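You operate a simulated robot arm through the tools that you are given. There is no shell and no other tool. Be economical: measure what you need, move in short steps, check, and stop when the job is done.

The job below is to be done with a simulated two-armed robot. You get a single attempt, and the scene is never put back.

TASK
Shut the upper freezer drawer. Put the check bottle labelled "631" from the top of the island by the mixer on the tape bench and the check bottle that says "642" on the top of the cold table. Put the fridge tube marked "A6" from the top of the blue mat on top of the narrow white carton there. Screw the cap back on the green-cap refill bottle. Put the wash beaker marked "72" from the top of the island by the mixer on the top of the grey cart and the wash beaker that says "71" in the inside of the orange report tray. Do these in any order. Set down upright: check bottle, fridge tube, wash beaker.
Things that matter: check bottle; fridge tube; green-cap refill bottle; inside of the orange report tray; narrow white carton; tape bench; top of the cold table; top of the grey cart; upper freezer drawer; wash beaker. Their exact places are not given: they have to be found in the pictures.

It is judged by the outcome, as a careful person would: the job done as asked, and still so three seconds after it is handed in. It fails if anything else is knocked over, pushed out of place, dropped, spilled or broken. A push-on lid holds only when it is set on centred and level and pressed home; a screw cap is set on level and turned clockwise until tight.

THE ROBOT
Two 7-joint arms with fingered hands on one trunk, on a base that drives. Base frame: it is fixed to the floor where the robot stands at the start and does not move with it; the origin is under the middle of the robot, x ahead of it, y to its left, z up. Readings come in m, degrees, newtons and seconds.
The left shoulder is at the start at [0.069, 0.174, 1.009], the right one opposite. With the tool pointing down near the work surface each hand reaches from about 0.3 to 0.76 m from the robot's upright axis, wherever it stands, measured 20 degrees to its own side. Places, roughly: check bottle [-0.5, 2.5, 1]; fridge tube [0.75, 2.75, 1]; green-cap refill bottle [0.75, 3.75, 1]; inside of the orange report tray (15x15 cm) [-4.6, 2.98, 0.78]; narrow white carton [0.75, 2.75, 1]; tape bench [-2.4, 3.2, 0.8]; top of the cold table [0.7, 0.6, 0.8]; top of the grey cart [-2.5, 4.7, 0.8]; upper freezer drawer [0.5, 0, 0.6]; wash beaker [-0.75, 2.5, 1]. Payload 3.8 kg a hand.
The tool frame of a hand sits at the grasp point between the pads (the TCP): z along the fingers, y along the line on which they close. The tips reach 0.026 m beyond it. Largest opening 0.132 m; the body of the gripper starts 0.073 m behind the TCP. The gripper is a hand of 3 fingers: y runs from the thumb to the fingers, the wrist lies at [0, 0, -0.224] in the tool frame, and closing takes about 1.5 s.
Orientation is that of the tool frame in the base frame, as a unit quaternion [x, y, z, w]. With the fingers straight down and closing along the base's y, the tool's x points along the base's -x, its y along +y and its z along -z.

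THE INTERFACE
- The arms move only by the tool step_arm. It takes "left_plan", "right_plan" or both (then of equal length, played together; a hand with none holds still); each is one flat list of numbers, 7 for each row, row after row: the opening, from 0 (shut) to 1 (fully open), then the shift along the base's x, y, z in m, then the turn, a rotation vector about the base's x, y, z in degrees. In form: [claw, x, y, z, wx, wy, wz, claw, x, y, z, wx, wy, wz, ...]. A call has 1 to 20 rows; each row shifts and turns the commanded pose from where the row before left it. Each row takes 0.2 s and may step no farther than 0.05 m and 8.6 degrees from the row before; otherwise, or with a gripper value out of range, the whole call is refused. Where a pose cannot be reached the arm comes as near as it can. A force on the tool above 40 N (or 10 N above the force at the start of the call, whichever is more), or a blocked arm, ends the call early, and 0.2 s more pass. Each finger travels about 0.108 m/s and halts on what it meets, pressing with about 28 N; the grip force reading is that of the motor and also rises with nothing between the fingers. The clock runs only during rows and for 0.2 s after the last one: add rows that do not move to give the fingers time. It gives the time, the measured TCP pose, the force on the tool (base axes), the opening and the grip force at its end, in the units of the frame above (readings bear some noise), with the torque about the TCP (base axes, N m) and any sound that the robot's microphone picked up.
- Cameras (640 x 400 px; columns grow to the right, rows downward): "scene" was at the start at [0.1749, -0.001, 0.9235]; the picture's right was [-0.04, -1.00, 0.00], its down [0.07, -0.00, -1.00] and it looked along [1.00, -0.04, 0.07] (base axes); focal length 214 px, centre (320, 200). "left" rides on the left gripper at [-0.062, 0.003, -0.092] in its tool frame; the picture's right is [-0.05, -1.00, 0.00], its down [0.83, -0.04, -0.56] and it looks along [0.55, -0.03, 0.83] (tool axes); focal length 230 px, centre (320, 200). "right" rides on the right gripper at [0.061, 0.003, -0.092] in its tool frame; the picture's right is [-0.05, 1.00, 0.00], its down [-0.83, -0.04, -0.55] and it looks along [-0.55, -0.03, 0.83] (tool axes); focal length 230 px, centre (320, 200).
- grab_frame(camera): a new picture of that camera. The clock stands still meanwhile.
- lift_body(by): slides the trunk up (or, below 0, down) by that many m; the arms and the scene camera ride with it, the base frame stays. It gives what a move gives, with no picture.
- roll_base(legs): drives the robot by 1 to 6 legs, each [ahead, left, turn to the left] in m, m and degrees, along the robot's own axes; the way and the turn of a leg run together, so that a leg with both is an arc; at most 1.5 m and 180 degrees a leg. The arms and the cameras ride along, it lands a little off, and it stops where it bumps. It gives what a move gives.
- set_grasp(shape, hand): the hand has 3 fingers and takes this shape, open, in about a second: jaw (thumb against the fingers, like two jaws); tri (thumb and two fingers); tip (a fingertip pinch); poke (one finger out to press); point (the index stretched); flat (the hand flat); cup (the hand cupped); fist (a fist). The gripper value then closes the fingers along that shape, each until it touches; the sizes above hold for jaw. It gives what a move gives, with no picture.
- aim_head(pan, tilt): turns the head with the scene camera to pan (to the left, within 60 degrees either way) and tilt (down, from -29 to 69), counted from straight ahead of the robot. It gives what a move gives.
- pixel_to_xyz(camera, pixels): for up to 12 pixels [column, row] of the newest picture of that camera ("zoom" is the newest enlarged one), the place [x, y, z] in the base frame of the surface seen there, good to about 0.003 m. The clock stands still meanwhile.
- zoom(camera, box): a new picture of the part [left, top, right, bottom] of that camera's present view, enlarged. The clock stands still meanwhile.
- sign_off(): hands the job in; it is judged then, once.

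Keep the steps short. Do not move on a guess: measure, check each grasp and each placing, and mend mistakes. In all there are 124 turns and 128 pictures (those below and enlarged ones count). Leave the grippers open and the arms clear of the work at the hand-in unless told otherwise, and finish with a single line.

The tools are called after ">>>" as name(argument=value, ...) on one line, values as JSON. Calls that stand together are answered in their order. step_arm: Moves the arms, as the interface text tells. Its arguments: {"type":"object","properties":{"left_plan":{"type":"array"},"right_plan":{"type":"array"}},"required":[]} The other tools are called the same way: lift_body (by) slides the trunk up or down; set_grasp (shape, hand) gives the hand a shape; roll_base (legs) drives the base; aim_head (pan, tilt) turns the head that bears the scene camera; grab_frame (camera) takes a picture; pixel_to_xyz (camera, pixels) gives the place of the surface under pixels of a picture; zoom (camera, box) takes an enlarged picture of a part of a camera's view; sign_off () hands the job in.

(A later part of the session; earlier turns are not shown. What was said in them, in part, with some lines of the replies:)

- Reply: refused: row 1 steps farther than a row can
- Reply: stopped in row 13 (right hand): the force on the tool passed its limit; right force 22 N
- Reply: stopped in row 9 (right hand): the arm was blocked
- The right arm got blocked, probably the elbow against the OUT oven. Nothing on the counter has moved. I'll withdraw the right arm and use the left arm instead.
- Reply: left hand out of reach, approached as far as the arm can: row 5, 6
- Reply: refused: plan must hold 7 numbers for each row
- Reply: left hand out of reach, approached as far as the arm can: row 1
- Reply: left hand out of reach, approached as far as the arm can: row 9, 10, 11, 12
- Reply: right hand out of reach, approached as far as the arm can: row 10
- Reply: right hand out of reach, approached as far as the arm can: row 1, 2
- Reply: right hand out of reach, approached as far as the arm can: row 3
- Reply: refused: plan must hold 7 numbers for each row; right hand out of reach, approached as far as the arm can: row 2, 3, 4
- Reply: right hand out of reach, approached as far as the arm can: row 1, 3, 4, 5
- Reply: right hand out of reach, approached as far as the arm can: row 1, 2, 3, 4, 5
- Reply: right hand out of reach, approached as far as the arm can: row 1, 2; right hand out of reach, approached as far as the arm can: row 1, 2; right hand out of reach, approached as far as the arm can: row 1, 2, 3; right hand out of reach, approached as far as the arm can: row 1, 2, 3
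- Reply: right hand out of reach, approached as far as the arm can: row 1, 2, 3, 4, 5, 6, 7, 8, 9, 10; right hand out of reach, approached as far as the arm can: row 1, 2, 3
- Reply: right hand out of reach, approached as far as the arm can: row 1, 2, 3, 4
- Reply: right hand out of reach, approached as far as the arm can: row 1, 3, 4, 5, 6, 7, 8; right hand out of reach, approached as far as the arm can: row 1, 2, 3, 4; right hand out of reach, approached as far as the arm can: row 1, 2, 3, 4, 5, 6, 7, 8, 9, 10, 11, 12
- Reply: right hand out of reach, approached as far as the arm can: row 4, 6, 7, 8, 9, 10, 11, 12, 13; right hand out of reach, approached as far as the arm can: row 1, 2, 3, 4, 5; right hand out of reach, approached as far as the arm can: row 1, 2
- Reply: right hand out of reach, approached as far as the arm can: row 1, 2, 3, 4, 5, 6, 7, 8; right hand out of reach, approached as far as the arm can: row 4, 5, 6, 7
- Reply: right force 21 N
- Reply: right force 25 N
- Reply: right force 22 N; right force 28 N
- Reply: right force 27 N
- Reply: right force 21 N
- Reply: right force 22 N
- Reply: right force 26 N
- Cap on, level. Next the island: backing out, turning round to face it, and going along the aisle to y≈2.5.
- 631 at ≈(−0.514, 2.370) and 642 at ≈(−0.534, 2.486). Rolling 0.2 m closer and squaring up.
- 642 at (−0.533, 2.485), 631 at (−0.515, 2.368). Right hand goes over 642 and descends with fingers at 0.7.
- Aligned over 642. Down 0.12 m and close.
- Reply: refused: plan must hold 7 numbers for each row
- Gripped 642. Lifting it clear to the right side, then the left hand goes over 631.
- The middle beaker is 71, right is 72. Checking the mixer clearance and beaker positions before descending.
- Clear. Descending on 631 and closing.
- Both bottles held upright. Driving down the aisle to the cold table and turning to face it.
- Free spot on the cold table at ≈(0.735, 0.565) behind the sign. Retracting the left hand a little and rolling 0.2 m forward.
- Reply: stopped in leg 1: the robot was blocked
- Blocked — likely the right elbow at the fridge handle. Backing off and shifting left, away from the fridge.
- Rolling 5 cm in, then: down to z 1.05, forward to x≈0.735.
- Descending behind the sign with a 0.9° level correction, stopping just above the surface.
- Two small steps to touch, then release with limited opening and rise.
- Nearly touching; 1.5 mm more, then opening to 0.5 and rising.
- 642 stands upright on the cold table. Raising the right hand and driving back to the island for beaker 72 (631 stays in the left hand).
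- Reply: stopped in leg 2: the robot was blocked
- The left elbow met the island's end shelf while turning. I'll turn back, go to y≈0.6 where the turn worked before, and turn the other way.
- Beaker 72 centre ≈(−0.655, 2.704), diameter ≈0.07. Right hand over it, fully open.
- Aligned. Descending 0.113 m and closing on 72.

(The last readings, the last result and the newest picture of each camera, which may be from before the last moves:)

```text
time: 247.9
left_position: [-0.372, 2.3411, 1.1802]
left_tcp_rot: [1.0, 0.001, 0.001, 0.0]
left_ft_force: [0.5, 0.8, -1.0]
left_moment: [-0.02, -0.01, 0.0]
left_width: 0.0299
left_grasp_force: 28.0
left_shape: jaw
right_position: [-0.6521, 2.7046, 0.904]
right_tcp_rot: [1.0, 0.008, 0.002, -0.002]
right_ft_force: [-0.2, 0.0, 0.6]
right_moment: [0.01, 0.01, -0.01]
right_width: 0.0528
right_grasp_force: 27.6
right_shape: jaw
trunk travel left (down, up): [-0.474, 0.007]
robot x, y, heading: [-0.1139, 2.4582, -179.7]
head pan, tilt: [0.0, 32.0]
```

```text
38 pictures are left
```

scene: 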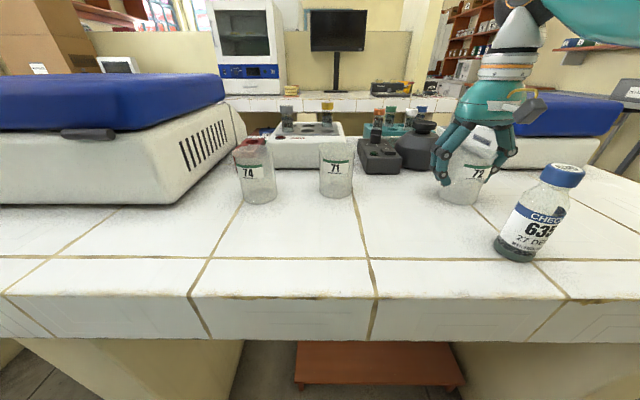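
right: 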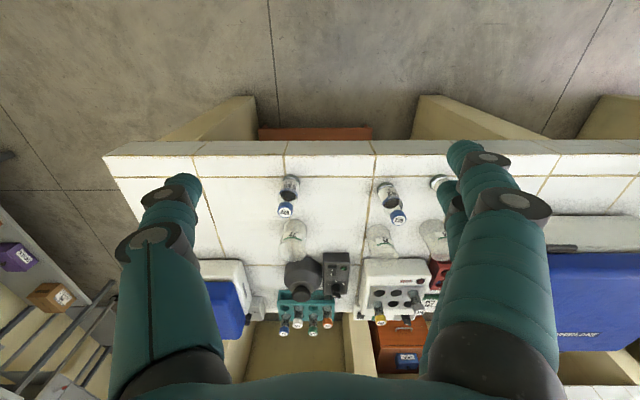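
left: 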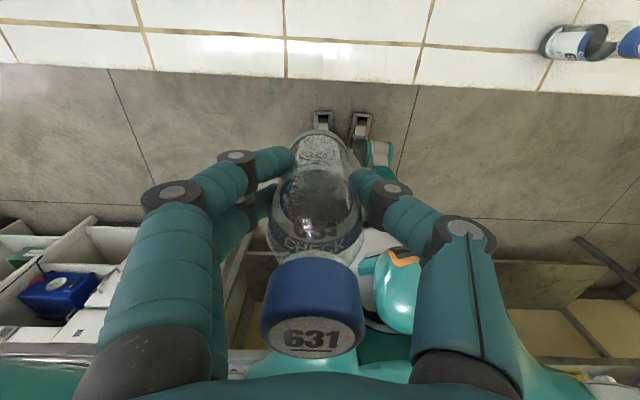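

72 gripped. Lifting, pulling it back over the bottle, then driving to the open area north of the island and looking west.

>>> step_arm(right_plan=[0.2, 0, 0, 0.03, 0, 0, 0, 0.2, 0, 0, 0.045, 0, 0, 0, 0.2, 0, 0, 0.045, 0, 0, 0, 0.2, 0, 0, 0.045, 0, 0, 0, 0.2, 0, 0, 0.045, 0, 0, 0, 0.2, 0.03, 0, 0.02, 0, 0, 0, 0.2, 0.045, 0, 0, 0, 0, 0, 0.2, 0.045, 0, 0, 0, 0, 0, 0.2, 0.045, 0, 0, 0, 0, 0, 0.2, 0.045, 0, 0, 0, 0, 0, 0.2, 0.03, 0, 0, 0, 0, 0])

>>> roll_base(legs=[[-0.1, 0, 0], [0, -1.25, 0]])

>>> aim_head(pan=0, tilt=15)

>>> grab_frame(camera="scene")

```text
time: 250.3
left_position: [-0.3722, 2.3403, 1.1809]
left_tcp_rot: [1.0, 0.002, 0.001, 0.0]
left_ft_force: [0.3, -0.1, -0.4]
left_moment: [-0.03, 0.01, 0.02]
left_width: 0.0299
left_grasp_force: 28.5
left_shape: jaw
right_position: [-0.4107, 2.7043, 1.1368]
right_tcp_rot: [1.0, 0.009, 0.003, -0.002]
right_ft_force: [-0.7, -0.5, -1.0]
right_moment: [0.02, 0.03, 0.0]
right_width: 0.0528
right_grasp_force: 27.6
right_shape: jaw
trunk travel left (down, up): [-0.474, 0.007]
robot x, y, heading: [-0.112, 2.4532, -179.7]
head pan, tilt: [0.0, 32.0]
```

```text
time: 257.5
left_position: [-0.2838, 3.6047, 1.1803]
left_tcp_rot: [1.0, 0.009, 0.002, 0.001]
left_ft_force: [0.2, -1.4, 0.2]
left_moment: [0.01, 0.01, -0.02]
left_width: 0.0297
left_grasp_force: 27.8
left_shape: jaw
right_position: [-0.3301, 3.9691, 1.1352]
right_tcp_rot: [1.0, 0.016, 0.002, -0.002]
right_ft_force: [-0.2, -0.1, -1.0]
right_moment: [-0.01, 0.01, 0.02]
right_width: 0.0527
right_grasp_force: 27.7
right_shape: jaw
trunk travel left (down, up): [-0.474, 0.007]
robot x, y, heading: [-0.0258, 3.7228, -179.0]
head pan, tilt: [0.0, 32.0]
```

```text
time: 258.3
left_position: [-0.2841, 3.6047, 1.1793]
left_tcp_rot: [1.0, 0.008, 0.002, 0.0]
left_ft_force: [0.1, 0.7, -0.9]
left_moment: [0.03, -0.04, -0.03]
left_width: 0.0301
left_grasp_force: 27.9
left_shape: jaw
right_position: [-0.3303, 3.9684, 1.1364]
right_tcp_rot: [1.0, 0.015, 0.002, -0.002]
right_ft_force: [0.3, 0.7, 0.0]
right_moment: [0.01, 0.0, 0.01]
right_width: 0.0523
right_grasp_force: 28.1
right_shape: jaw
trunk travel left (down, up): [-0.474, 0.007]
robot x, y, heading: [-0.0266, 3.7231, -178.7]
head pan, tilt: [0.0, 15.0]
```

```text
37 pictures are left
```

scene: 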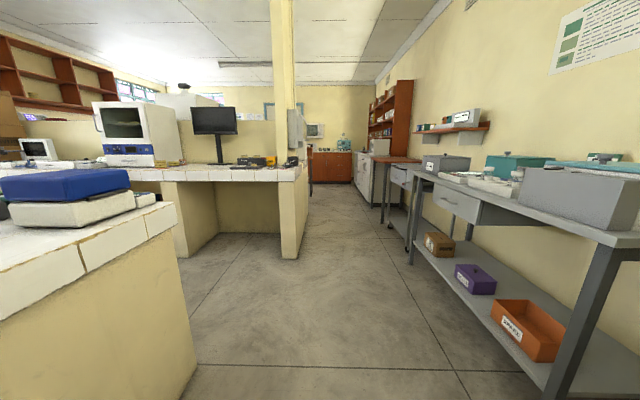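

>>> zoom(camera="scene", box=[200, 110, 440, 260])

>>> pixel_to_xyz(camera="scene", pixels=[[293, 172], [265, 172], [205, 172], [160, 178], [290, 250], [398, 163], [415, 170], [388, 220], [410, 260], [540, 310], [310, 230], [440, 175]])

```text
2.67 times, centred on (320, 185) of scene
```

zoom: 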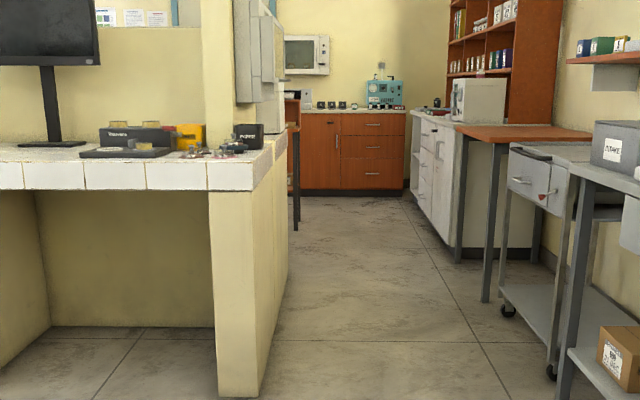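

```text
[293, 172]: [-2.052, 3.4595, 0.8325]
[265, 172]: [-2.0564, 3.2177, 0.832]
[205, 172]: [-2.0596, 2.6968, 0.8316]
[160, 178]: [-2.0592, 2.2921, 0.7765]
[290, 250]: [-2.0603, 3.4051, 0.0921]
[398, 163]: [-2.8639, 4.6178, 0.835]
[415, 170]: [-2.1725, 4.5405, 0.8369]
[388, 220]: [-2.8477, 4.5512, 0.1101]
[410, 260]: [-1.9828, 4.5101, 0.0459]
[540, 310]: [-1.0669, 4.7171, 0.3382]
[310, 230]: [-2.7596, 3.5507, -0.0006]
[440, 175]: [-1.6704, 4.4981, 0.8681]
```

The tape bench front is at x≈−2.06, y up to 3.46; the grey cart at x −2…−2.86, y≈4.5+. Driving west.

>>> roll_base(legs=[[1.35, 0, -1.3]])

>>> aim_head(pan=30, tilt=30)

>>> grab_frame(camera="scene")

```text
time: 265.0
left_position: [-1.6335, 3.612, 1.1801]
left_tcp_rot: [1.0, -0.009, 0.001, 0.0]
left_ft_force: [-0.4, -0.2, -0.6]
left_moment: [0.0, 0.02, 0.01]
left_width: 0.0302
left_grasp_force: 27.7
left_shape: jaw
right_position: [-1.6656, 3.9757, 1.1354]
right_tcp_rot: [1.0, -0.001, 0.002, -0.002]
right_ft_force: [-0.5, 0.2, -0.8]
right_moment: [0.02, 0.01, -0.02]
right_width: 0.0526
right_grasp_force: 27.8
right_shape: jaw
trunk travel left (down, up): [-0.474, 0.007]
robot x, y, heading: [-1.3696, 3.7218, 179.0]
head pan, tilt: [0.0, 15.0]
```

```text
time: 265.9
left_position: [-1.6309, 3.6109, 1.1813]
left_tcp_rot: [1.0, -0.009, 0.002, 0.0]
left_ft_force: [-0.6, 0.2, -1.1]
left_moment: [0.03, 0.01, 0.0]
left_width: 0.0302
left_grasp_force: 28.5
left_shape: jaw
right_position: [-1.6651, 3.9759, 1.135]
right_tcp_rot: [1.0, -0.002, 0.003, -0.002]
right_ft_force: [0.8, 0.7, -0.9]
right_moment: [0.01, -0.03, 0.0]
right_width: 0.0525
right_grasp_force: 28.1
right_shape: jaw
trunk travel left (down, up): [-0.474, 0.007]
robot x, y, heading: [-1.3645, 3.7235, 179.4]
head pan, tilt: [30.0, 30.0]
```

```text
35 pictures are left
```

scene: 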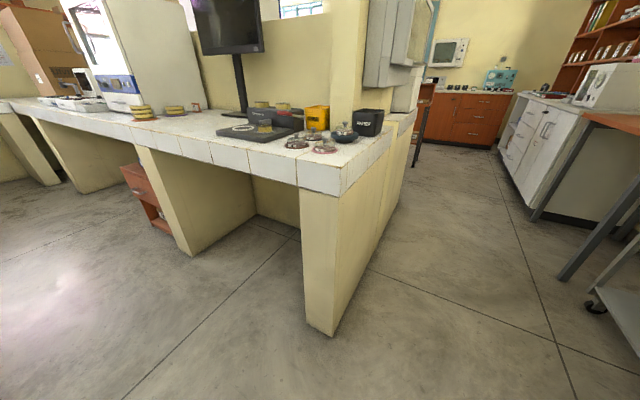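

>>> pixel_to_xyz(camera="scene", pixels=[[195, 133], [215, 143], [240, 135], [260, 150], [295, 145], [335, 160], [175, 112], [205, 115], [235, 145], [340, 330], [265, 137], [210, 125]])

```text
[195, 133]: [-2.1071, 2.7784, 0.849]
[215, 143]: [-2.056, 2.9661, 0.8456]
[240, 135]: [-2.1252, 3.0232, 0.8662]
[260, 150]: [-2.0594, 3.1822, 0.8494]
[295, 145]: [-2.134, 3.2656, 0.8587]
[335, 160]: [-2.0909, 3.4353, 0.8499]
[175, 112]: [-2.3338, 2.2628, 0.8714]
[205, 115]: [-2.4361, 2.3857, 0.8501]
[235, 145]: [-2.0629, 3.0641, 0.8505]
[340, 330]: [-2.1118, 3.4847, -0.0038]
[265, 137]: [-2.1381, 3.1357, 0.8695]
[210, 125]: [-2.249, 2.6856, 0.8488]
```

>>> zoom(camera="scene", box=[200, 80, 408, 210])

>>> pixel_to_xyz(camera="zoom", pixels=[[425, 235], [400, 255], [440, 250], [380, 225], [300, 205], [330, 190], [350, 165], [440, 165], [310, 170], [500, 140], [480, 200], [420, 200]])

```text
3.08 times, centred on (304, 145) of scene
```

zoom: 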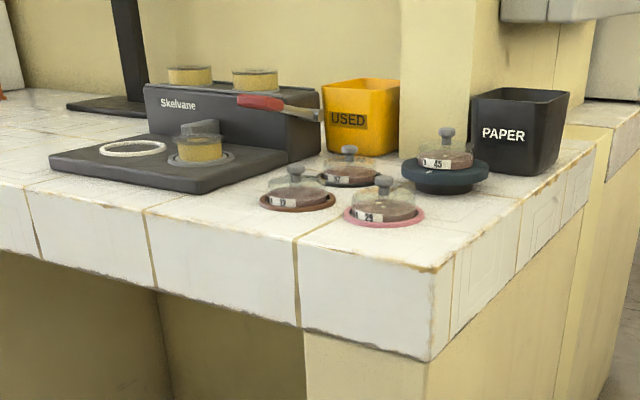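

```text
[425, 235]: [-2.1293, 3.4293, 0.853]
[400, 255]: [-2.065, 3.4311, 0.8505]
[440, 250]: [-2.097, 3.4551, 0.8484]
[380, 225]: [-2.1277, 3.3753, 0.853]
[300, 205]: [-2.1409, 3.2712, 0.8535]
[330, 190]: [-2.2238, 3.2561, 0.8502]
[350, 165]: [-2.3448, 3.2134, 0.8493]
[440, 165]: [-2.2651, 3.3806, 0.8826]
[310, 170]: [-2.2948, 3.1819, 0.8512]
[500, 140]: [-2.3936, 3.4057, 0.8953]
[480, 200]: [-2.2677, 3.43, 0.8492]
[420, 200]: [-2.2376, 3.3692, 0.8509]
```

>>> pixel_to_xyz(camera="zoom", pixels=[[230, 215], [202, 190], [262, 203], [240, 200], [280, 165], [225, 232], [290, 180], [260, 175]])

```text
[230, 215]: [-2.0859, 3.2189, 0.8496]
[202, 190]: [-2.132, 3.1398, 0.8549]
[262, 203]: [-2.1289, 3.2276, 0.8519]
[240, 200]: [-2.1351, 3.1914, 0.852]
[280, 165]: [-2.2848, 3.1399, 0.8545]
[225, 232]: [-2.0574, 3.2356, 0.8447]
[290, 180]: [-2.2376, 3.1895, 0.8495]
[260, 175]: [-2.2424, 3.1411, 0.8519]
```

Free spot between pad and dish "12" at (−2.12, 3.184). Positioning the base.

>>> roll_base(legs=[[0.235, 0.363, 0.6]])

>>> aim_head(pan=15, tilt=38)

>>> grab_frame(camera="scene")

```text
time: 268.6
left_position: [-1.8729, 3.2545, 1.1807]
left_tcp_rot: [1.0, -0.006, 0.001, 0.0]
left_ft_force: [-0.6, 0.0, -1.0]
left_moment: [-0.01, 0.0, 0.0]
left_width: 0.0301
left_grasp_force: 28.2
left_shape: jaw
right_position: [-1.9069, 3.6207, 1.1354]
right_tcp_rot: [1.0, 0.001, 0.003, -0.001]
right_ft_force: [0.4, -0.7, -0.4]
right_moment: [-0.03, -0.03, 0.01]
right_width: 0.0527
right_grasp_force: 28.2
right_shape: jaw
trunk travel left (down, up): [-0.474, 0.007]
robot x, y, heading: [-1.6135, 3.3686, 179.4]
head pan, tilt: [30.0, 30.0]
```

```text
time: 269.4
left_position: [-1.8734, 3.256, 1.18]
left_tcp_rot: [1.0, -0.006, 0.0, -0.001]
left_ft_force: [-0.6, 0.1, -2.0]
left_moment: [0.02, 0.01, 0.01]
left_width: 0.0302
left_grasp_force: 28.0
left_shape: jaw
right_position: [-1.9069, 3.6207, 1.1355]
right_tcp_rot: [1.0, 0.001, 0.003, -0.001]
right_ft_force: [0.8, 0.0, -0.8]
right_moment: [-0.02, 0.03, 0.02]
right_width: 0.0527
right_grasp_force: 28.8
right_shape: jaw
trunk travel left (down, up): [-0.474, 0.007]
robot x, y, heading: [-1.6101, 3.3646, 179.5]
head pan, tilt: [15.0, 38.0]
```

```text
33 pictures are left
5 turns are left
```

scene: 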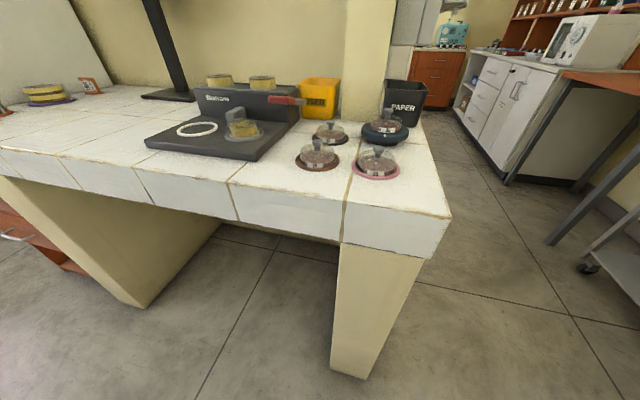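

Few turns remain, so I'll chain: place 631 at (−2.12, 3.184), release, verify, then drive round to face the grey cart and measure it.

>>> step_arm(left_plan=[0, -0.04, -0.012, -0.025, 0, 0, 0, 0, -0.04, -0.012, -0.025, 0, 0, 0, 0, -0.04, -0.012, -0.025, 0, 0, 0, 0, -0.0422, -0.012, -0.02, 0, 0, 0, 0, -0.0422, -0.012, -0.015, 0, 0, 0, 0, -0.0422, -0.012, -0.01, 0, 0, 0, 0, 0, 0, -0.045, 0, 0, 0, 0, 0, 0, -0.045, 0, 0, 0, 0, 0, 0, -0.04, 0, 0, 0, 0, 0, 0, -0.016, 0, 0, 0, 0, 0, 0, 0, 0, 0, 0])

>>> step_arm(left_plan=[0, 0, 0, -0.004, 0, 0, 0, 0, 0, 0, -0.002, 0, 0, 0, 0, 0, 0, -0.0015, 0, 0, 0, 0, 0, 0, -0.001, 0, 0, 0, 0.27, 0, 0, 0, 0, 0, 0, 0.32, 0, 0, 0, 0, 0, 0, 0.4, 0, 0, 0, 0, 0, 0, 0.5, 0, 0, 0, 0, 0, 0, 0.5, 0, 0, 0, 0, 0, 0, 0.5, 0, 0, 0.03, 0, 0, 0, 0.5, 0, 0, 0.045, 0, 0, 0, 0.5, 0, 0, 0.045, 0, 0, 0, 0.5, 0, 0, 0.045, 0, 0, 0, 0.5, 0, 0, 0.045, 0, 0, 0])

>>> step_arm(left_plan=[0.7, 0.045, 0.012, 0, 0, 0, 0, 0.9, 0.045, 0.012, 0, 0, 0, 0, 1, 0.045, 0.012, 0, 0, 0, 0, 1, 0.045, 0.012, 0, 0, 0, 0, 1, 0.045, 0.012, 0.03, 0, 0, 0, 1, 0, 0, 0.03, 0, 0, 0])

>>> zoom(camera="scene", box=[180, 60, 420, 210])

>>> roll_base(legs=[[0, -0.45, 0], [0, 0, -89.5], [0, 0.85, 0]])

>>> aim_head(pan=0, tilt=35)

>>> grab_frame(camera="scene")

>>> pixel_to_xyz(camera="scene", pixels=[[240, 160], [320, 160], [400, 160], [240, 150], [320, 150], [400, 150], [240, 138], [320, 138], [400, 138], [280, 125], [360, 125], [320, 170]])

```text
time: 271.8
left_position: [-2.1194, 3.1826, 0.9137]
left_tcp_rot: [1.0, -0.007, 0.001, 0.0]
left_ft_force: [0.0, 0.4, -0.9]
left_moment: [-0.03, -0.01, 0.0]
left_width: 0.03
left_grasp_force: 27.9
left_shape: jaw
right_position: [-1.907, 3.622, 1.1351]
right_tcp_rot: [1.0, 0.001, 0.002, -0.001]
right_ft_force: [0.7, -0.6, -0.5]
right_moment: [-0.02, 0.01, -0.01]
right_width: 0.053
right_grasp_force: 28.1
right_shape: jaw
trunk travel left (down, up): [-0.474, 0.007]
robot x, y, heading: [-1.6109, 3.3697, 179.5]
head pan, tilt: [15.0, 38.0]
```

```text
time: 274.8
left_position: [-2.1189, 3.188, 1.1158]
left_tcp_rot: [1.0, -0.005, 0.001, -0.001]
left_ft_force: [-0.5, 0.1, -1.1]
left_moment: [0.0, 0.01, -0.02]
left_width: 0.0655
left_grasp_force: 0.0
left_shape: jaw
right_position: [-1.9066, 3.6214, 1.137]
right_tcp_rot: [1.0, 0.001, 0.002, -0.002]
right_ft_force: [-0.8, -0.2, -0.4]
right_moment: [-0.02, -0.01, 0.0]
right_width: 0.0527
right_grasp_force: 28.0
right_shape: jaw
trunk travel left (down, up): [-0.474, 0.007]
robot x, y, heading: [-1.6105, 3.3676, 179.2]
head pan, tilt: [15.0, 38.0]
```

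```text
refused: row 5 steps farther than a row can; nothing moved
```

```text
2.67 times, centred on (300, 135) of scene
```

zoom: 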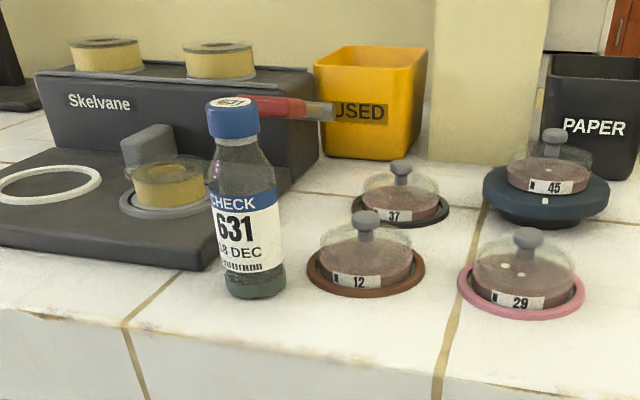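

```text
time: 285.4
left_position: [-2.6448, 4.3141, 1.1151]
left_tcp_rot: [0.71, -0.705, 0.001, 0.001]
left_ft_force: [-0.8, 0.3, 0.6]
left_moment: [0.03, 0.01, 0.02]
left_width: 0.0652
left_grasp_force: 0.1
left_shape: jaw
right_position: [-2.2048, 4.1107, 1.1348]
right_tcp_rot: [0.715, -0.699, 0.003, 0.001]
right_ft_force: [0.5, 0.7, 0.0]
right_moment: [0.02, -0.01, -0.01]
right_width: 0.0527
right_grasp_force: 27.8
right_shape: jaw
trunk travel left (down, up): [-0.474, 0.007]
robot x, y, heading: [-2.4545, 3.8078, 90.4]
head pan, tilt: [15.0, 38.0]
```

```text
time: 286.1
left_position: [-2.6435, 4.3135, 1.1159]
left_tcp_rot: [0.709, -0.705, 0.0, 0.0]
left_ft_force: [0.2, 0.9, -0.1]
left_moment: [-0.01, -0.01, 0.01]
left_width: 0.0653
left_grasp_force: 0.0
left_shape: jaw
right_position: [-2.2046, 4.111, 1.1356]
right_tcp_rot: [0.715, -0.699, 0.004, 0.0]
right_ft_force: [0.4, 0.0, -0.2]
right_moment: [0.0, 0.04, -0.02]
right_width: 0.0527
right_grasp_force: 28.7
right_shape: jaw
trunk travel left (down, up): [-0.474, 0.007]
robot x, y, heading: [-2.4554, 3.8081, 90.4]
head pan, tilt: [0.0, 35.0]
```

```text
31 pictures are left
```

scene: 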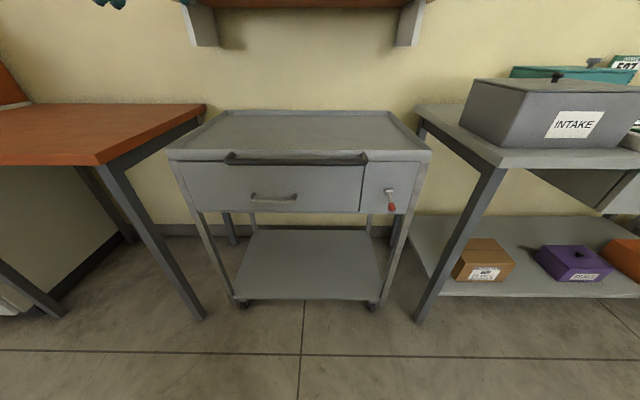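

```text
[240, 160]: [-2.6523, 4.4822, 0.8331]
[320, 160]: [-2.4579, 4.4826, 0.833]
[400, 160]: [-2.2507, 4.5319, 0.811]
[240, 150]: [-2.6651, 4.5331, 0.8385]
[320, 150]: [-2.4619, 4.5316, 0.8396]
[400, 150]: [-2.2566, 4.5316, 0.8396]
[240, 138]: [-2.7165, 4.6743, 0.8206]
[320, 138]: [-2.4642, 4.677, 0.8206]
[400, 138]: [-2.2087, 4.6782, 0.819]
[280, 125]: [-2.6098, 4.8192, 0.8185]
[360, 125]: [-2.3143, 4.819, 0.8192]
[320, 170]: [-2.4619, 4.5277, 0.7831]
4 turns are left
```

631 stands upright on the tape bench. The cart top is empty (z≈0.8195, lip 0.84). Chaining: roll in, set 72 down at ≈(−2.33, 4.64), release, check, then return to the island.

>>> roll_base(legs=[[0.3, 0, 0]])

>>> step_arm(right_plan=[0.2, -0.0207, 0.038, 0, 0, 0, 0, 0.2, -0.0207, 0.038, 0, 0, 0, 0, 0.2, -0.0207, 0.038, 0, 0, 0, 0, 0.2, -0.0207, 0.038, 0, 0, 0, 0, 0.2, -0.0207, 0.038, 0, 0, 0, 0, 0.2, -0.0207, 0.038, 0, 0, 0, 0, 0.2, 0, 0, -0.047, 0, 0, 0, 0.2, 0, 0, -0.047, 0, 0, 0, 0.2, 0, 0, -0.047, 0, 0, 0, 0.2, 0, 0, -0.047, 0, 0, 0, 0.2, 0, 0, -0.047, 0, 0, 0, 0.2, 0, 0, -0.02, 0, 0, 0, 0.2, 0, 0, 0, 0, 0, 0])

>>> step_arm(right_plan=[0.2, 0, 0, -0.004, 0, 0, 0, 0.2, 0, 0, -0.002, 0, 0, 0, 0.2, 0, 0, -0.002, 0, 0, 0, 0.2, 0, 0, 0, 0, 0, 0, 0.42, 0, 0, 0, 0, 0, 0, 0.46, 0, 0, 0, 0, 0, 0, 0.52, 0, 0, 0, 0, 0, 0, 0.6, 0, 0, 0, 0, 0, 0, 0.7, 0, 0, 0, 0, 0, 0, 0.8, 0, 0, 0, 0, 0, 0, 0.8, 0, 0, 0, 0, 0, 0, 0.8, 0, 0, 0.03, 0, 0, 0, 0.8, 0, 0, 0.045, 0, 0, 0, 0.8, 0, 0, 0.045, 0, 0, 0, 0.8, 0, 0, 0.045, 0, 0, 0, 0.8, 0, 0, 0.045, 0, 0, 0, 0.8, 0, 0, 0.04, 0, 0, 0])

>>> step_arm(right_plan=[1, 0.01, -0.045, 0, 0, 0, 0, 1, 0.01, -0.045, 0, 0, 0, 0, 1, 0.01, -0.045, 0, 0, 0, 0, 1, 0.01, -0.045, 0, 0, 0, 0, 1, 0.01, -0.045, 0, 0, 0, 0], left_plan=[0.7, 0, -0.04, 0.01, 0, 0, 0, 0.9, 0, -0.04, 0.01, 0, 0, 0, 1, 0, -0.04, 0.01, 0, 0, 0, 1, 0, -0.04, 0.01, 0, 0, 0, 1, 0, -0.04, 0.01, 0, 0, 0])

>>> zoom(camera="scene", box=[200, 80, 520, 280])

>>> roll_base(legs=[[-0.3, 0, -0.4], [0, -0.85, 0], [0, 0, 90], [-0.8, 0, 0], [-0.78, 0, 0], [0, 1.48, 0]])

>>> roll_base(legs=[[0.07, 0, 0]])

>>> aim_head(pan=0, tilt=32)

>>> grab_frame(camera="scene")

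```text
time: 288.1
left_position: [-2.6489, 4.6037, 1.1157]
left_tcp_rot: [0.712, -0.702, 0.001, 0.001]
left_ft_force: [0.5, 0.6, 1.4]
left_moment: [0.01, -0.01, 0.0]
left_width: 0.0654
left_grasp_force: 0.1
left_shape: jaw
right_position: [-2.2097, 4.4031, 1.1347]
right_tcp_rot: [0.716, -0.698, 0.003, 0.001]
right_ft_force: [0.6, 0.6, -0.7]
right_moment: [0.0, 0.0, -0.01]
right_width: 0.0526
right_grasp_force: 28.0
right_shape: jaw
trunk travel left (down, up): [-0.474, 0.007]
robot x, y, heading: [-2.4534, 4.1015, 90.8]
head pan, tilt: [0.0, 35.0]
```

```text
time: 290.9
left_position: [-2.6495, 4.6041, 1.1151]
left_tcp_rot: [0.712, -0.702, 0.001, 0.0]
left_ft_force: [-0.2, 0.2, 0.4]
left_moment: [-0.05, 0.0, -0.01]
left_width: 0.0657
left_grasp_force: 0.2
left_shape: jaw
right_position: [-2.3342, 4.6316, 0.8788]
right_tcp_rot: [0.717, -0.697, 0.003, 0.0]
right_ft_force: [0.0, -0.6, -0.4]
right_moment: [-0.02, 0.01, -0.02]
right_width: 0.0526
right_grasp_force: 27.5
right_shape: jaw
trunk travel left (down, up): [-0.474, 0.007]
robot x, y, heading: [-2.457, 4.097, 90.6]
head pan, tilt: [0.0, 35.0]
```

```text
time: 294.5
left_position: [-2.6496, 4.6032, 1.1153]
left_tcp_rot: [0.712, -0.703, 0.002, 0.001]
left_ft_force: [0.4, -1.2, -0.1]
left_moment: [0.01, -0.01, -0.01]
left_width: 0.0655
left_grasp_force: 0.1
left_shape: jaw
right_position: [-2.3338, 4.6278, 1.1237]
right_tcp_rot: [0.717, -0.697, 0.003, 0.0]
right_ft_force: [0.0, -0.6, -0.3]
right_moment: [0.02, -0.03, 0.0]
right_width: 0.1059
right_grasp_force: 0.0
right_shape: jaw
trunk travel left (down, up): [-0.474, 0.007]
robot x, y, heading: [-2.4602, 4.0997, 90.7]
head pan, tilt: [0.0, 35.0]
```

```text
time: 295.7
left_position: [-2.6478, 4.4026, 1.1637]
left_tcp_rot: [0.711, -0.703, 0.001, 0.001]
left_ft_force: [-0.5, 0.0, -0.5]
left_moment: [-0.01, 0.0, -0.06]
left_width: 0.1319
left_grasp_force: 0.0
left_shape: jaw
right_position: [-2.2829, 4.4023, 1.1226]
right_tcp_rot: [0.717, -0.697, 0.002, 0.0]
right_ft_force: [-1.0, 0.0, -0.1]
right_moment: [0.04, -0.02, 0.0]
right_width: 0.1321
right_grasp_force: 0.1
right_shape: jaw
trunk travel left (down, up): [-0.474, 0.007]
robot x, y, heading: [-2.4586, 4.102, 91.0]
head pan, tilt: [0.0, 35.0]
```

```text
2.00 times, centred on (360, 180) of scene
```

zoom: 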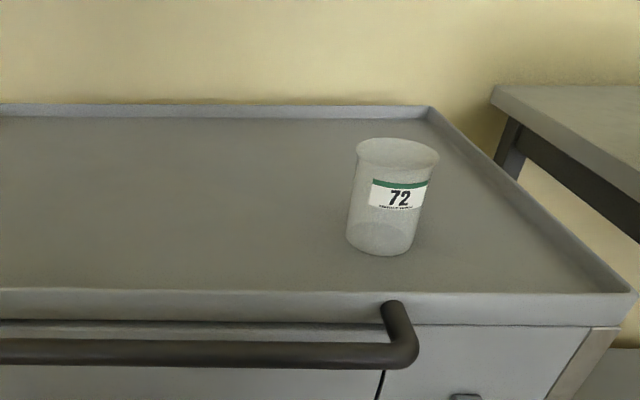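

```text
time: 320.4
left_position: [-0.2998, 2.1985, 1.1637]
left_tcp_rot: [1.0, 0.005, 0.001, -0.001]
left_ft_force: [0.1, 0.2, 0.4]
left_moment: [-0.04, 0.01, -0.02]
left_width: 0.1321
left_grasp_force: 0.0
left_shape: jaw
right_position: [-0.3016, 2.5627, 1.1218]
right_tcp_rot: [1.0, 0.012, 0.003, -0.002]
right_ft_force: [-0.3, -0.1, 0.7]
right_moment: [0.03, 0.01, 0.03]
right_width: 0.132
right_grasp_force: 0.0
right_shape: jaw
trunk travel left (down, up): [-0.474, 0.007]
robot x, y, heading: [0.0045, 2.3875, -179.3]
head pan, tilt: [0.0, 35.0]
```

```text
time: 321.4
left_position: [-0.3695, 2.1984, 1.1637]
left_tcp_rot: [1.0, 0.005, 0.001, 0.0]
left_ft_force: [0.1, -0.2, -0.5]
left_moment: [0.03, -0.01, 0.01]
left_width: 0.132
left_grasp_force: 0.1
left_shape: jaw
right_position: [-0.3707, 2.5606, 1.1217]
right_tcp_rot: [1.0, 0.013, 0.003, -0.002]
right_ft_force: [-0.8, 1.0, -1.0]
right_moment: [0.02, 0.01, -0.02]
right_width: 0.1322
right_grasp_force: 0.0
right_shape: jaw
trunk travel left (down, up): [-0.474, 0.007]
robot x, y, heading: [-0.0658, 2.3876, -179.2]
head pan, tilt: [0.0, 35.0]
```

```text
time: 322.0
left_position: [-0.3708, 2.1981, 1.1636]
left_tcp_rot: [1.0, 0.004, 0.001, 0.0]
left_ft_force: [1.0, 0.1, 0.0]
left_moment: [0.03, -0.05, 0.0]
left_width: 0.1318
left_grasp_force: 0.1
left_shape: jaw
right_position: [-0.3694, 2.5621, 1.1226]
right_tcp_rot: [1.0, 0.013, 0.002, -0.002]
right_ft_force: [0.3, -0.5, -1.0]
right_moment: [0.02, 0.03, -0.01]
right_width: 0.1323
right_grasp_force: 0.0
right_shape: jaw
trunk travel left (down, up): [-0.474, 0.007]
robot x, y, heading: [-0.0651, 2.392, -179.2]
head pan, tilt: [0.0, 32.0]
```

```text
29 pictures are left
3 turns are left
```

scene: 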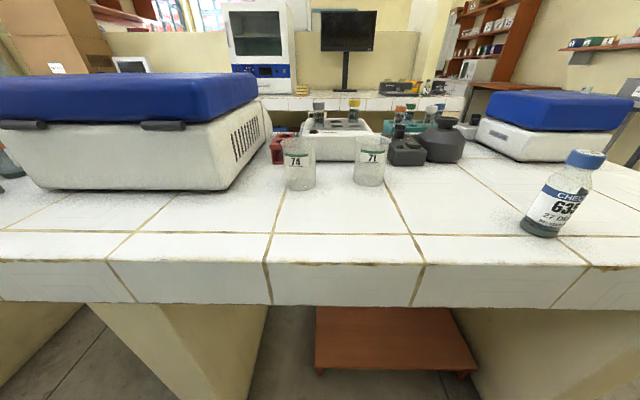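

72 stands upright on the cart. Now picking 71 (centre ≈(−0.6755, 2.484)) with the right hand, then driving west to view the orange tray.

>>> roll_base(legs=[[0.06, 0, 0]])

>>> step_arm(right_plan=[0.9, -0.041, -0.013, -0.01, 0, 0, 0, 0.9, -0.041, -0.013, -0.01, 0, 0, 0, 0.9, -0.041, -0.013, -0.01, 0, 0, 0, 0.9, -0.041, -0.013, -0.01, 0, 0, 0, 0.9, -0.041, -0.013, -0.01, 0, 0, 0, 0.9, -0.041, -0.013, -0.01, 0, 0, 0, 0.9, 0, 0, -0.04, 0, 0, 0, 0.9, 0, 0, -0.04, 0, 0, 0, 0.9, 0, 0, -0.04, 0, 0, 0, 0.9, 0, 0, -0.0386, 0, 0, 0, 0.9, 0, 0, 0, 0, 0, 0])

>>> step_arm(right_plan=[0.8, 0, 0, 0, 0, 0, 0, 0.65, 0, 0, 0, 0, 0, 0, 0.5, 0, 0, 0, 0, 0, 0, 0.35, 0, 0, 0, 0, 0, 0, 0.2, 0, 0, 0, 0, 0, 0, 0.2, 0, 0, 0, 0, 0, 0, 0.2, 0, 0, 0, 0, 0, 0])

>>> step_arm(right_plan=[0.2, 0, 0, 0.03, 0, 0, 0, 0.2, 0, 0, 0.045, 0, 0, 0, 0.2, 0, 0, 0.045, 0, 0, 0, 0.2, 0, 0, 0.045, 0, 0, 0, 0.2, 0, 0, 0.045, 0, 0, 0, 0.2, 0.045, 0, 0, 0, 0, 0, 0.2, 0.045, 0.01, 0, 0, 0, 0, 0.2, 0.045, 0.01, 0, 0, 0, 0, 0.2, 0.045, 0.01, 0, 0, 0, 0, 0.2, 0.045, 0.01, 0, 0, 0, 0])

>>> grab_frame(camera="right")

>>> roll_base(legs=[[-0.12, 0, -0.8], [0, -1.4, 0], [1.3, 0, 0], [0.4, -0.2, 0], [1.3, 0, 0], [0.4, 0, 0]])

>>> aim_head(pan=5, tilt=25)

>>> grab_frame(camera="scene")

>>> aim_head(pan=45, tilt=20)

>>> grab_frame(camera="scene")

>>> pixel_to_xyz(camera="scene", pixels=[[260, 165], [320, 165], [380, 165], [260, 180], [320, 180], [380, 180], [320, 200], [320, 240], [380, 240], [200, 240], [440, 170], [320, 300]])

```text
time: 323.0
left_position: [-0.4292, 2.1974, 1.1638]
left_tcp_rot: [1.0, 0.005, 0.002, 0.0]
left_ft_force: [0.4, -0.1, 0.1]
left_moment: [0.0, -0.05, -0.01]
left_width: 0.132
left_grasp_force: 0.0
left_shape: jaw
right_position: [-0.4303, 2.5605, 1.1232]
right_tcp_rot: [1.0, 0.013, 0.002, -0.001]
right_ft_force: [-0.5, -0.8, 0.4]
right_moment: [-0.02, -0.03, -0.02]
right_width: 0.1319
right_grasp_force: 0.1
right_shape: jaw
trunk travel left (down, up): [-0.474, 0.007]
robot x, y, heading: [-0.1269, 2.3897, -179.5]
head pan, tilt: [0.0, 32.0]
```

```text
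time: 325.4
left_position: [-0.4278, 2.1968, 1.1631]
left_tcp_rot: [1.0, 0.004, 0.0, -0.001]
left_ft_force: [-0.4, 0.5, -0.6]
left_moment: [0.01, 0.01, 0.01]
left_width: 0.1319
left_grasp_force: 0.0
left_shape: jaw
right_position: [-0.676, 2.4837, 0.9046]
right_tcp_rot: [1.0, 0.013, 0.002, -0.002]
right_ft_force: [0.6, -0.1, 0.7]
right_moment: [0.0, 0.03, 0.03]
right_width: 0.1189
right_grasp_force: 0.1
right_shape: jaw
trunk travel left (down, up): [-0.474, 0.007]
robot x, y, heading: [-0.1243, 2.3874, -179.2]
head pan, tilt: [0.0, 32.0]
```

```text
time: 327.0
left_position: [-0.4291, 2.197, 1.1638]
left_tcp_rot: [1.0, 0.004, 0.001, 0.0]
left_ft_force: [1.2, -0.5, 0.6]
left_moment: [-0.02, 0.01, -0.03]
left_width: 0.1317
left_grasp_force: 0.1
left_shape: jaw
right_position: [-0.6758, 2.4841, 0.9055]
right_tcp_rot: [1.0, 0.013, 0.003, -0.001]
right_ft_force: [0.8, -0.5, 0.5]
right_moment: [-0.02, 0.02, -0.04]
right_width: 0.0524
right_grasp_force: 27.7
right_shape: jaw
trunk travel left (down, up): [-0.474, 0.007]
robot x, y, heading: [-0.1254, 2.3838, -179.4]
head pan, tilt: [0.0, 32.0]
```

```text
time: 329.2
left_position: [-0.4276, 2.1968, 1.1636]
left_tcp_rot: [1.0, 0.004, 0.0, 0.0]
left_ft_force: [0.5, -0.2, 0.4]
left_moment: [0.0, 0.03, -0.02]
left_width: 0.1317
left_grasp_force: 0.2
left_shape: jaw
right_position: [-0.4497, 2.5248, 1.113]
right_tcp_rot: [1.0, 0.012, 0.002, -0.003]
right_ft_force: [0.8, -0.6, -0.6]
right_moment: [-0.03, 0.04, 0.01]
right_width: 0.0524
right_grasp_force: 27.4
right_shape: jaw
trunk travel left (down, up): [-0.474, 0.007]
robot x, y, heading: [-0.1248, 2.3903, -179.5]
head pan, tilt: [0.0, 32.0]
```

```text
28 pictures are left
```

right: 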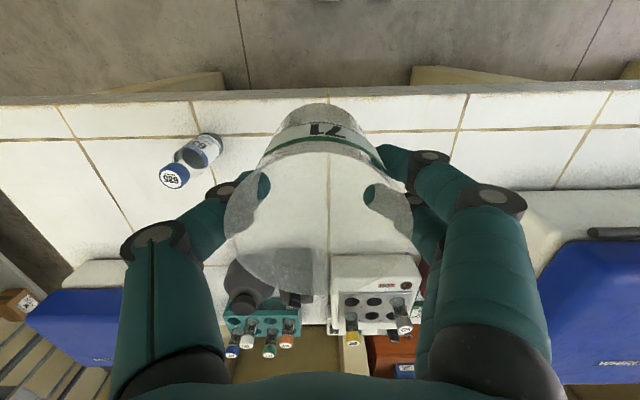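

```text
time: 348.2
left_position: [-2.4886, 3.7759, 1.1647]
left_tcp_rot: [1.0, 0.02, 0.003, 0.005]
left_ft_force: [-0.1, -0.6, -0.2]
left_moment: [0.0, 0.01, 0.02]
left_width: 0.1319
left_grasp_force: 0.2
left_shape: jaw
right_position: [-2.5126, 4.1074, 1.1177]
right_tcp_rot: [1.0, 0.018, -0.004, 0.001]
right_ft_force: [0.3, -1.2, -0.8]
right_moment: [-0.01, 0.01, 0.0]
right_width: 0.0523
right_grasp_force: 27.9
right_shape: jaw
trunk travel left (down, up): [-0.474, 0.007]
robot x, y, heading: [-2.1987, 3.9645, -178.9]
head pan, tilt: [0.0, 32.0]
stopped in leg 5: the robot was blocked; the commanded pose is now the measured one
```

```text
time: 348.9
left_position: [-2.4887, 3.7756, 1.1654]
left_tcp_rot: [1.0, 0.018, 0.002, 0.006]
left_ft_force: [-0.4, 0.6, -0.2]
left_moment: [-0.05, 0.03, 0.0]
left_width: 0.132
left_grasp_force: 0.0
left_shape: jaw
right_position: [-2.5119, 4.1069, 1.1173]
right_tcp_rot: [1.0, 0.016, -0.005, 0.001]
right_ft_force: [0.2, 0.6, 0.3]
right_moment: [0.03, 0.01, -0.01]
right_width: 0.0523
right_grasp_force: 27.6
right_shape: jaw
trunk travel left (down, up): [-0.474, 0.007]
robot x, y, heading: [-2.1986, 3.9636, -178.8]
head pan, tilt: [5.0, 25.0]
```

```text
27 pictures are left
```

scene: 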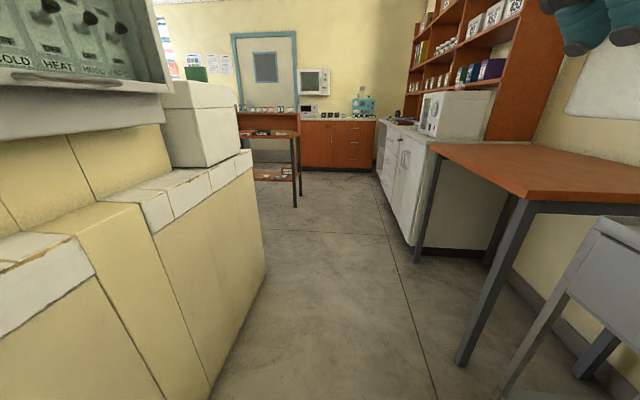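

```text
time: 350.0
left_position: [-2.487, 3.7755, 1.1642]
left_tcp_rot: [1.0, 0.018, 0.002, 0.006]
left_ft_force: [1.1, -0.1, -0.6]
left_moment: [0.01, 0.0, -0.02]
left_width: 0.1321
left_grasp_force: 0.1
left_shape: jaw
right_position: [-2.5106, 4.1069, 1.1175]
right_tcp_rot: [1.0, 0.016, -0.005, 0.001]
right_ft_force: [0.8, -0.3, -0.4]
right_moment: [0.01, 0.0, -0.05]
right_width: 0.0522
right_grasp_force: 28.1
right_shape: jaw
trunk travel left (down, up): [-0.474, 0.007]
robot x, y, heading: [-2.2006, 3.9657, -179.0]
head pan, tilt: [45.0, 20.0]
```

```text
26 pictures are left
```

scene: 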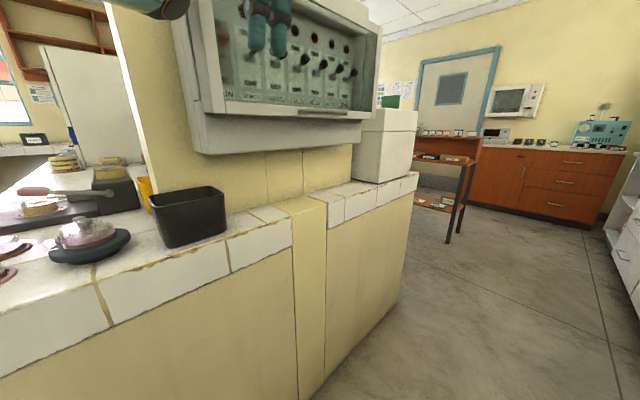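

```text
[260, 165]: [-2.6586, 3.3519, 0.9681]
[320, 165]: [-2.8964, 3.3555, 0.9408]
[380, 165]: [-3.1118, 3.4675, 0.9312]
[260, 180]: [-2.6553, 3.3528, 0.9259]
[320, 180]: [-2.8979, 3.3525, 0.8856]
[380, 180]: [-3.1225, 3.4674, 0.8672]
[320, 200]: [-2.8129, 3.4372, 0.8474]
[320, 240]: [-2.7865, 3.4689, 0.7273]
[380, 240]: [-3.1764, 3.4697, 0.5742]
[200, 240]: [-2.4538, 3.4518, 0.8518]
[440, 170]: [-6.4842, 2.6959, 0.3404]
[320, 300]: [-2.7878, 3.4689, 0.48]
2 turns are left
```

The left elbow met the box on the pillar. Backing off, passing further from it, then to the desk with the tray, and measuring there.

>>> roll_base(legs=[[-0.08, -0.17, -1.0], [1.15, 0, 0], [0.4, 0.2, 0], [0.4, 0.3, 0], [0, 0.82, 0]])

>>> aim_head(pan=-22, tilt=38)

>>> grab_frame(camera="scene")

>>> pixel_to_xyz(camera="scene", pixels=[[320, 200], [280, 200], [360, 200], [230, 200], [410, 200], [320, 160], [320, 240], [270, 240], [370, 240], [270, 160], [370, 160], [320, 290]])

>>> pixel_to_xyz(camera="scene", pixels=[[300, 180], [340, 180], [300, 220], [340, 220], [380, 200], [250, 180], [390, 180], [250, 220], [390, 220], [320, 140], [180, 200], [460, 200]])

>>> grab_frame(camera="right")

>>> pixel_to_xyz(camera="right", pixels=[[320, 60], [280, 60], [360, 60], [240, 60], [400, 60], [320, 30], [240, 100], [400, 100], [200, 200], [440, 140], [320, 300], [240, 30]])

>>> aim_head(pan=5, tilt=25)

>>> grab_frame(camera="scene")

```text
time: 365.9
left_position: [-4.3811, 2.6029, 1.1581]
left_tcp_rot: [1.0, 0.006, 0.01, 0.001]
left_ft_force: [0.3, -0.6, 0.2]
left_moment: [-0.02, -0.02, 0.04]
left_width: 0.1316
left_grasp_force: 0.1
left_shape: jaw
right_position: [-4.3974, 2.9332, 1.1123]
right_tcp_rot: [1.0, 0.004, 0.003, -0.002]
right_ft_force: [-0.5, 0.2, -0.1]
right_moment: [-0.04, -0.01, -0.03]
right_width: 0.0524
right_grasp_force: 27.7
right_shape: jaw
trunk travel left (down, up): [-0.474, 0.007]
robot x, y, heading: [-4.07, 2.7915, 179.9]
head pan, tilt: [45.0, 20.0]
```

```text
time: 367.3
left_position: [-4.3806, 2.6038, 1.1585]
left_tcp_rot: [1.0, 0.005, 0.009, 0.002]
left_ft_force: [0.6, -1.0, 1.1]
left_moment: [-0.02, -0.02, 0.03]
left_width: 0.1322
left_grasp_force: 0.1
left_shape: jaw
right_position: [-4.3978, 2.9345, 1.1127]
right_tcp_rot: [1.0, 0.005, 0.003, -0.002]
right_ft_force: [0.6, -0.4, -0.4]
right_moment: [0.0, 0.01, 0.0]
right_width: 0.0524
right_grasp_force: 28.1
right_shape: jaw
trunk travel left (down, up): [-0.474, 0.007]
robot x, y, heading: [-4.0685, 2.7914, 180.0]
head pan, tilt: [-22.0, 38.0]
```

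```text
25 pictures are left
```

scene: 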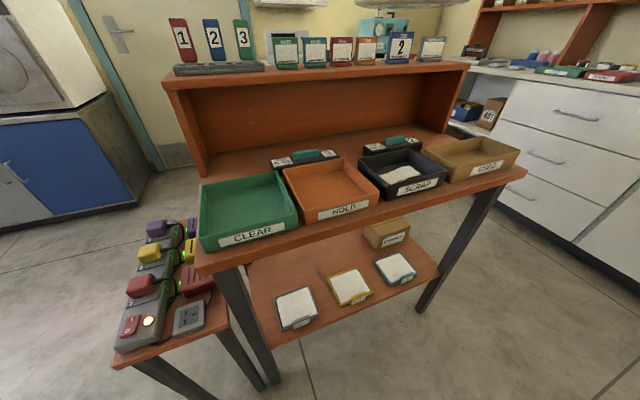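

```text
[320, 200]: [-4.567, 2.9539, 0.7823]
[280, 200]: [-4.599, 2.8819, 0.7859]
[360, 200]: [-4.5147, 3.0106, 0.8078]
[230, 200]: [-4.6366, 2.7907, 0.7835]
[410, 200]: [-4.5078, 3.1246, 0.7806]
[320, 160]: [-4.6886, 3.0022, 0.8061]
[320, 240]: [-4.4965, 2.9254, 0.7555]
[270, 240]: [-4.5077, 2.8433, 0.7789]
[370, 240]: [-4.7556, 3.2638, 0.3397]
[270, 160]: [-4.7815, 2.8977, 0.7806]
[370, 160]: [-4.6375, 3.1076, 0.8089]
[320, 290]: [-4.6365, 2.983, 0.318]
```

```text
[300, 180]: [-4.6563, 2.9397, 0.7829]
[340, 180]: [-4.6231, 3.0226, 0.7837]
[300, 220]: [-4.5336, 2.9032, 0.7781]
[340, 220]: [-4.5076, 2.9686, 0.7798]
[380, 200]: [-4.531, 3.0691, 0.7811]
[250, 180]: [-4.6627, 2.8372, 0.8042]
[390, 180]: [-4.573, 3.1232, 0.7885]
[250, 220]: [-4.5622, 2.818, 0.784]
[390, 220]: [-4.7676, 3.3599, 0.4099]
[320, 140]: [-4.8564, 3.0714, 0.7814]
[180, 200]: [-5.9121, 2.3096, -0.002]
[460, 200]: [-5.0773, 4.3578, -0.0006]
```

```text
24 pictures are left
```

right: 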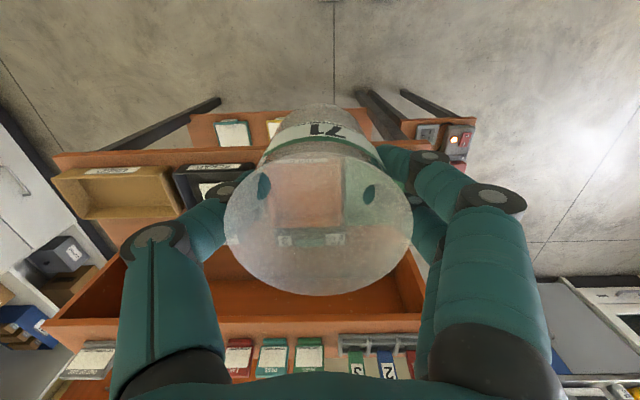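

```text
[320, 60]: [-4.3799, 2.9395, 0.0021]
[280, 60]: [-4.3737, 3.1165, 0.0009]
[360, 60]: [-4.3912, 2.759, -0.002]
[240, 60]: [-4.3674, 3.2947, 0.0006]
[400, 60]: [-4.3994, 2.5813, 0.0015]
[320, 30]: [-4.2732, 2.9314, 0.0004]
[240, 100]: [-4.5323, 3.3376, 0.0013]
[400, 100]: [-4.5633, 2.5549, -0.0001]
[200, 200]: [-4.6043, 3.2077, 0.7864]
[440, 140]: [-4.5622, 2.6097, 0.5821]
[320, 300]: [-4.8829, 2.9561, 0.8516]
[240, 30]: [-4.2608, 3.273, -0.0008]
```

```text
time: 368.2
left_position: [-4.3808, 2.6025, 1.1582]
left_tcp_rot: [1.0, 0.006, 0.009, 0.002]
left_ft_force: [0.0, 0.3, -0.1]
left_moment: [0.02, 0.0, 0.01]
left_width: 0.132
left_grasp_force: 0.0
left_shape: jaw
right_position: [-4.3973, 2.934, 1.1136]
right_tcp_rot: [1.0, 0.005, 0.003, -0.003]
right_ft_force: [-0.2, 0.0, -0.7]
right_moment: [0.02, -0.01, 0.02]
right_width: 0.0524
right_grasp_force: 27.9
right_shape: jaw
trunk travel left (down, up): [-0.474, 0.007]
robot x, y, heading: [-4.0737, 2.7886, 179.8]
head pan, tilt: [5.0, 25.0]
```

```text
23 pictures are left
1 turns are left
```

scene: 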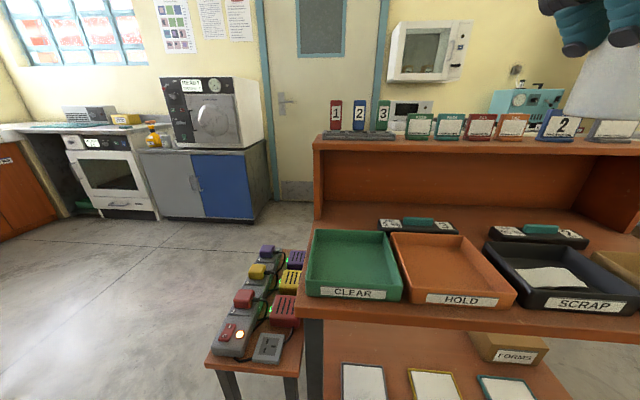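

Last turn: the orange HOLD tray is centred at ≈(−4.60, 2.98), floor z≈0.783. Moving 71 over it, lowering, releasing, retracting with both hands open, then handing in.

>>> step_arm(right_plan=[0.2, -0.0405, 0.0092, 0, 0, 0, 0, 0.2, -0.0405, 0.0092, 0, 0, 0, 0, 0.2, -0.0405, 0.0092, 0, 0, 0, 0, 0.2, -0.0405, 0.0092, 0, 0, 0, 0, 0.2, -0.0405, 0.0092, 0, 0, 0, 0, 0.2, 0, 0, -0.045, 0, 0, 0, 0.2, 0, 0, -0.045, 0, 0, 0, 0.2, 0, 0, -0.045, 0, 0, 0, 0.2, 0, 0, -0.045, 0, 0, 0, 0.2, 0, 0, -0.045, 0, 0, 0, 0.2, 0, 0, -0.03, 0, 0, 0, 0.2, 0, 0, 0, 0, 0, 0])

>>> step_arm(right_plan=[0.2, 0, 0, -0.012, 0, 0, 0, 0.2, 0, 0, -0.004, 0, 0, 0, 0.2, 0, 0, -0.003, 0, 0, 0, 0.2, 0, 0, -0.0015, 0, 0, 0, 0.2, 0, 0, 0, 0, 0, 0])

>>> step_arm(right_plan=[0.42, 0, 0, 0, 0, 0, 0, 0.46, 0, 0, 0, 0, 0, 0, 0.52, 0, 0, 0, 0, 0, 0, 0.6, 0, 0, 0, 0, 0, 0, 0.66, 0, 0, 0, 0, 0, 0, 0.66, 0, 0, 0, 0, 0, 0, 0.66, 0, 0, 0.03, 0, 0, 0, 0.66, 0, 0, 0.045, 0, 0, 0, 0.66, 0, 0, 0.045, 0, 0, 0, 0.66, 0, 0, 0.045, 0, 0, 0, 0.66, 0, 0, 0.045, 0, 0, 0, 0.66, 0, 0, 0.03, 0, 0, 0])

>>> step_arm(right_plan=[0.8, 0.045, 0, 0, 0, 0, 0, 1, 0.045, 0, 0, 0, 0, 0, 1, 0.045, 0, 0, 0, 0, 0, 1, 0.045, 0, 0, 0, 0, 0, 1, 0, 0, 0, 0, 0, 0, 1, 0, 0, 0, 0, 0, 0])

>>> grab_frame(camera="scene")

>>> sign_off()

```text
time: 370.8
left_position: [-4.3804, 2.6026, 1.1584]
left_tcp_rot: [1.0, 0.006, 0.009, 0.002]
left_ft_force: [0.2, -0.2, 0.9]
left_moment: [0.01, -0.02, -0.03]
left_width: 0.1319
left_grasp_force: 0.0
left_shape: jaw
right_position: [-4.5974, 2.9769, 0.859]
right_tcp_rot: [1.0, 0.005, 0.003, -0.002]
right_ft_force: [0.8, 0.5, -0.9]
right_moment: [-0.01, 0.02, 0.01]
right_width: 0.0521
right_grasp_force: 28.3
right_shape: jaw
trunk travel left (down, up): [-0.474, 0.007]
robot x, y, heading: [-4.0699, 2.7933, 179.8]
head pan, tilt: [5.0, 25.0]
```

```text
time: 372.0
left_position: [-4.3811, 2.6032, 1.1593]
left_tcp_rot: [1.0, 0.006, 0.009, 0.001]
left_ft_force: [0.5, 0.0, -1.0]
left_moment: [0.02, -0.02, -0.03]
left_width: 0.1319
left_grasp_force: 0.0
left_shape: jaw
right_position: [-4.598, 2.9784, 0.8394]
right_tcp_rot: [1.0, 0.005, 0.001, -0.002]
right_ft_force: [0.8, -0.3, 5.7]
right_moment: [-0.03, -0.01, -0.01]
right_width: 0.0521
right_grasp_force: 28.1
right_shape: jaw
trunk travel left (down, up): [-0.474, 0.007]
robot x, y, heading: [-4.0719, 2.7961, 179.6]
head pan, tilt: [5.0, 25.0]
```

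```text
time: 374.6
left_position: [-4.3815, 2.6021, 1.1574]
left_tcp_rot: [1.0, 0.005, 0.01, 0.002]
left_ft_force: [0.4, 0.1, 0.1]
left_moment: [0.0, -0.01, -0.03]
left_width: 0.1324
left_grasp_force: 0.1
left_shape: jaw
right_position: [-4.5991, 2.9803, 1.0766]
right_tcp_rot: [1.0, 0.006, 0.003, -0.003]
right_ft_force: [0.3, -0.3, 0.0]
right_moment: [0.01, -0.01, 0.01]
right_width: 0.0867
right_grasp_force: 0.0
right_shape: jaw
trunk travel left (down, up): [-0.474, 0.007]
robot x, y, heading: [-4.0721, 2.7918, 180.1]
head pan, tilt: [5.0, 25.0]
```

```text
time: 376.0
left_position: [-4.3809, 2.6018, 1.159]
left_tcp_rot: [1.0, 0.006, 0.01, 0.002]
left_ft_force: [-0.3, 0.1, -0.2]
left_moment: [0.0, -0.02, 0.01]
left_width: 0.1318
left_grasp_force: 0.0
left_shape: jaw
right_position: [-4.4185, 2.9807, 1.0774]
right_tcp_rot: [1.0, 0.005, 0.003, -0.003]
right_ft_force: [-0.8, 1.2, 0.4]
right_moment: [-0.01, 0.04, -0.01]
right_width: 0.1319
right_grasp_force: 0.0
right_shape: jaw
trunk travel left (down, up): [-0.474, 0.007]
robot x, y, heading: [-4.0716, 2.7882, 179.7]
head pan, tilt: [5.0, 25.0]
```

```text
22 pictures are left
```

scene: 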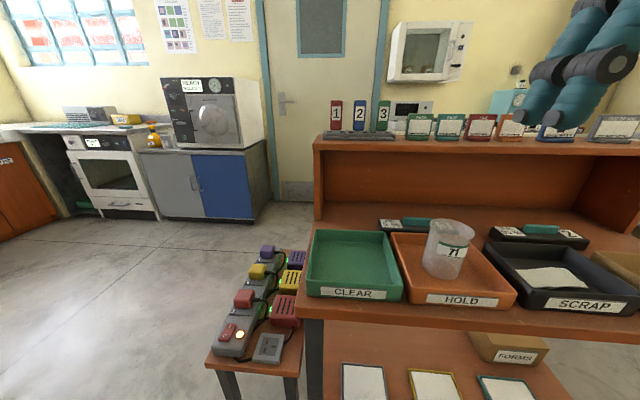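

```text
The job is handed in.
```

All the tasks are done and handed in: drawer shut, 631, 642, A6, 72 and 71 set down upright in their places, and the green cap screwed on until the bottle turned with it; the arms or base were stopped by the oven, fridge, island shelf and pillar box on the way, with nothing seen displaced, though I did not look at the island shelf or pillar box afterwards.
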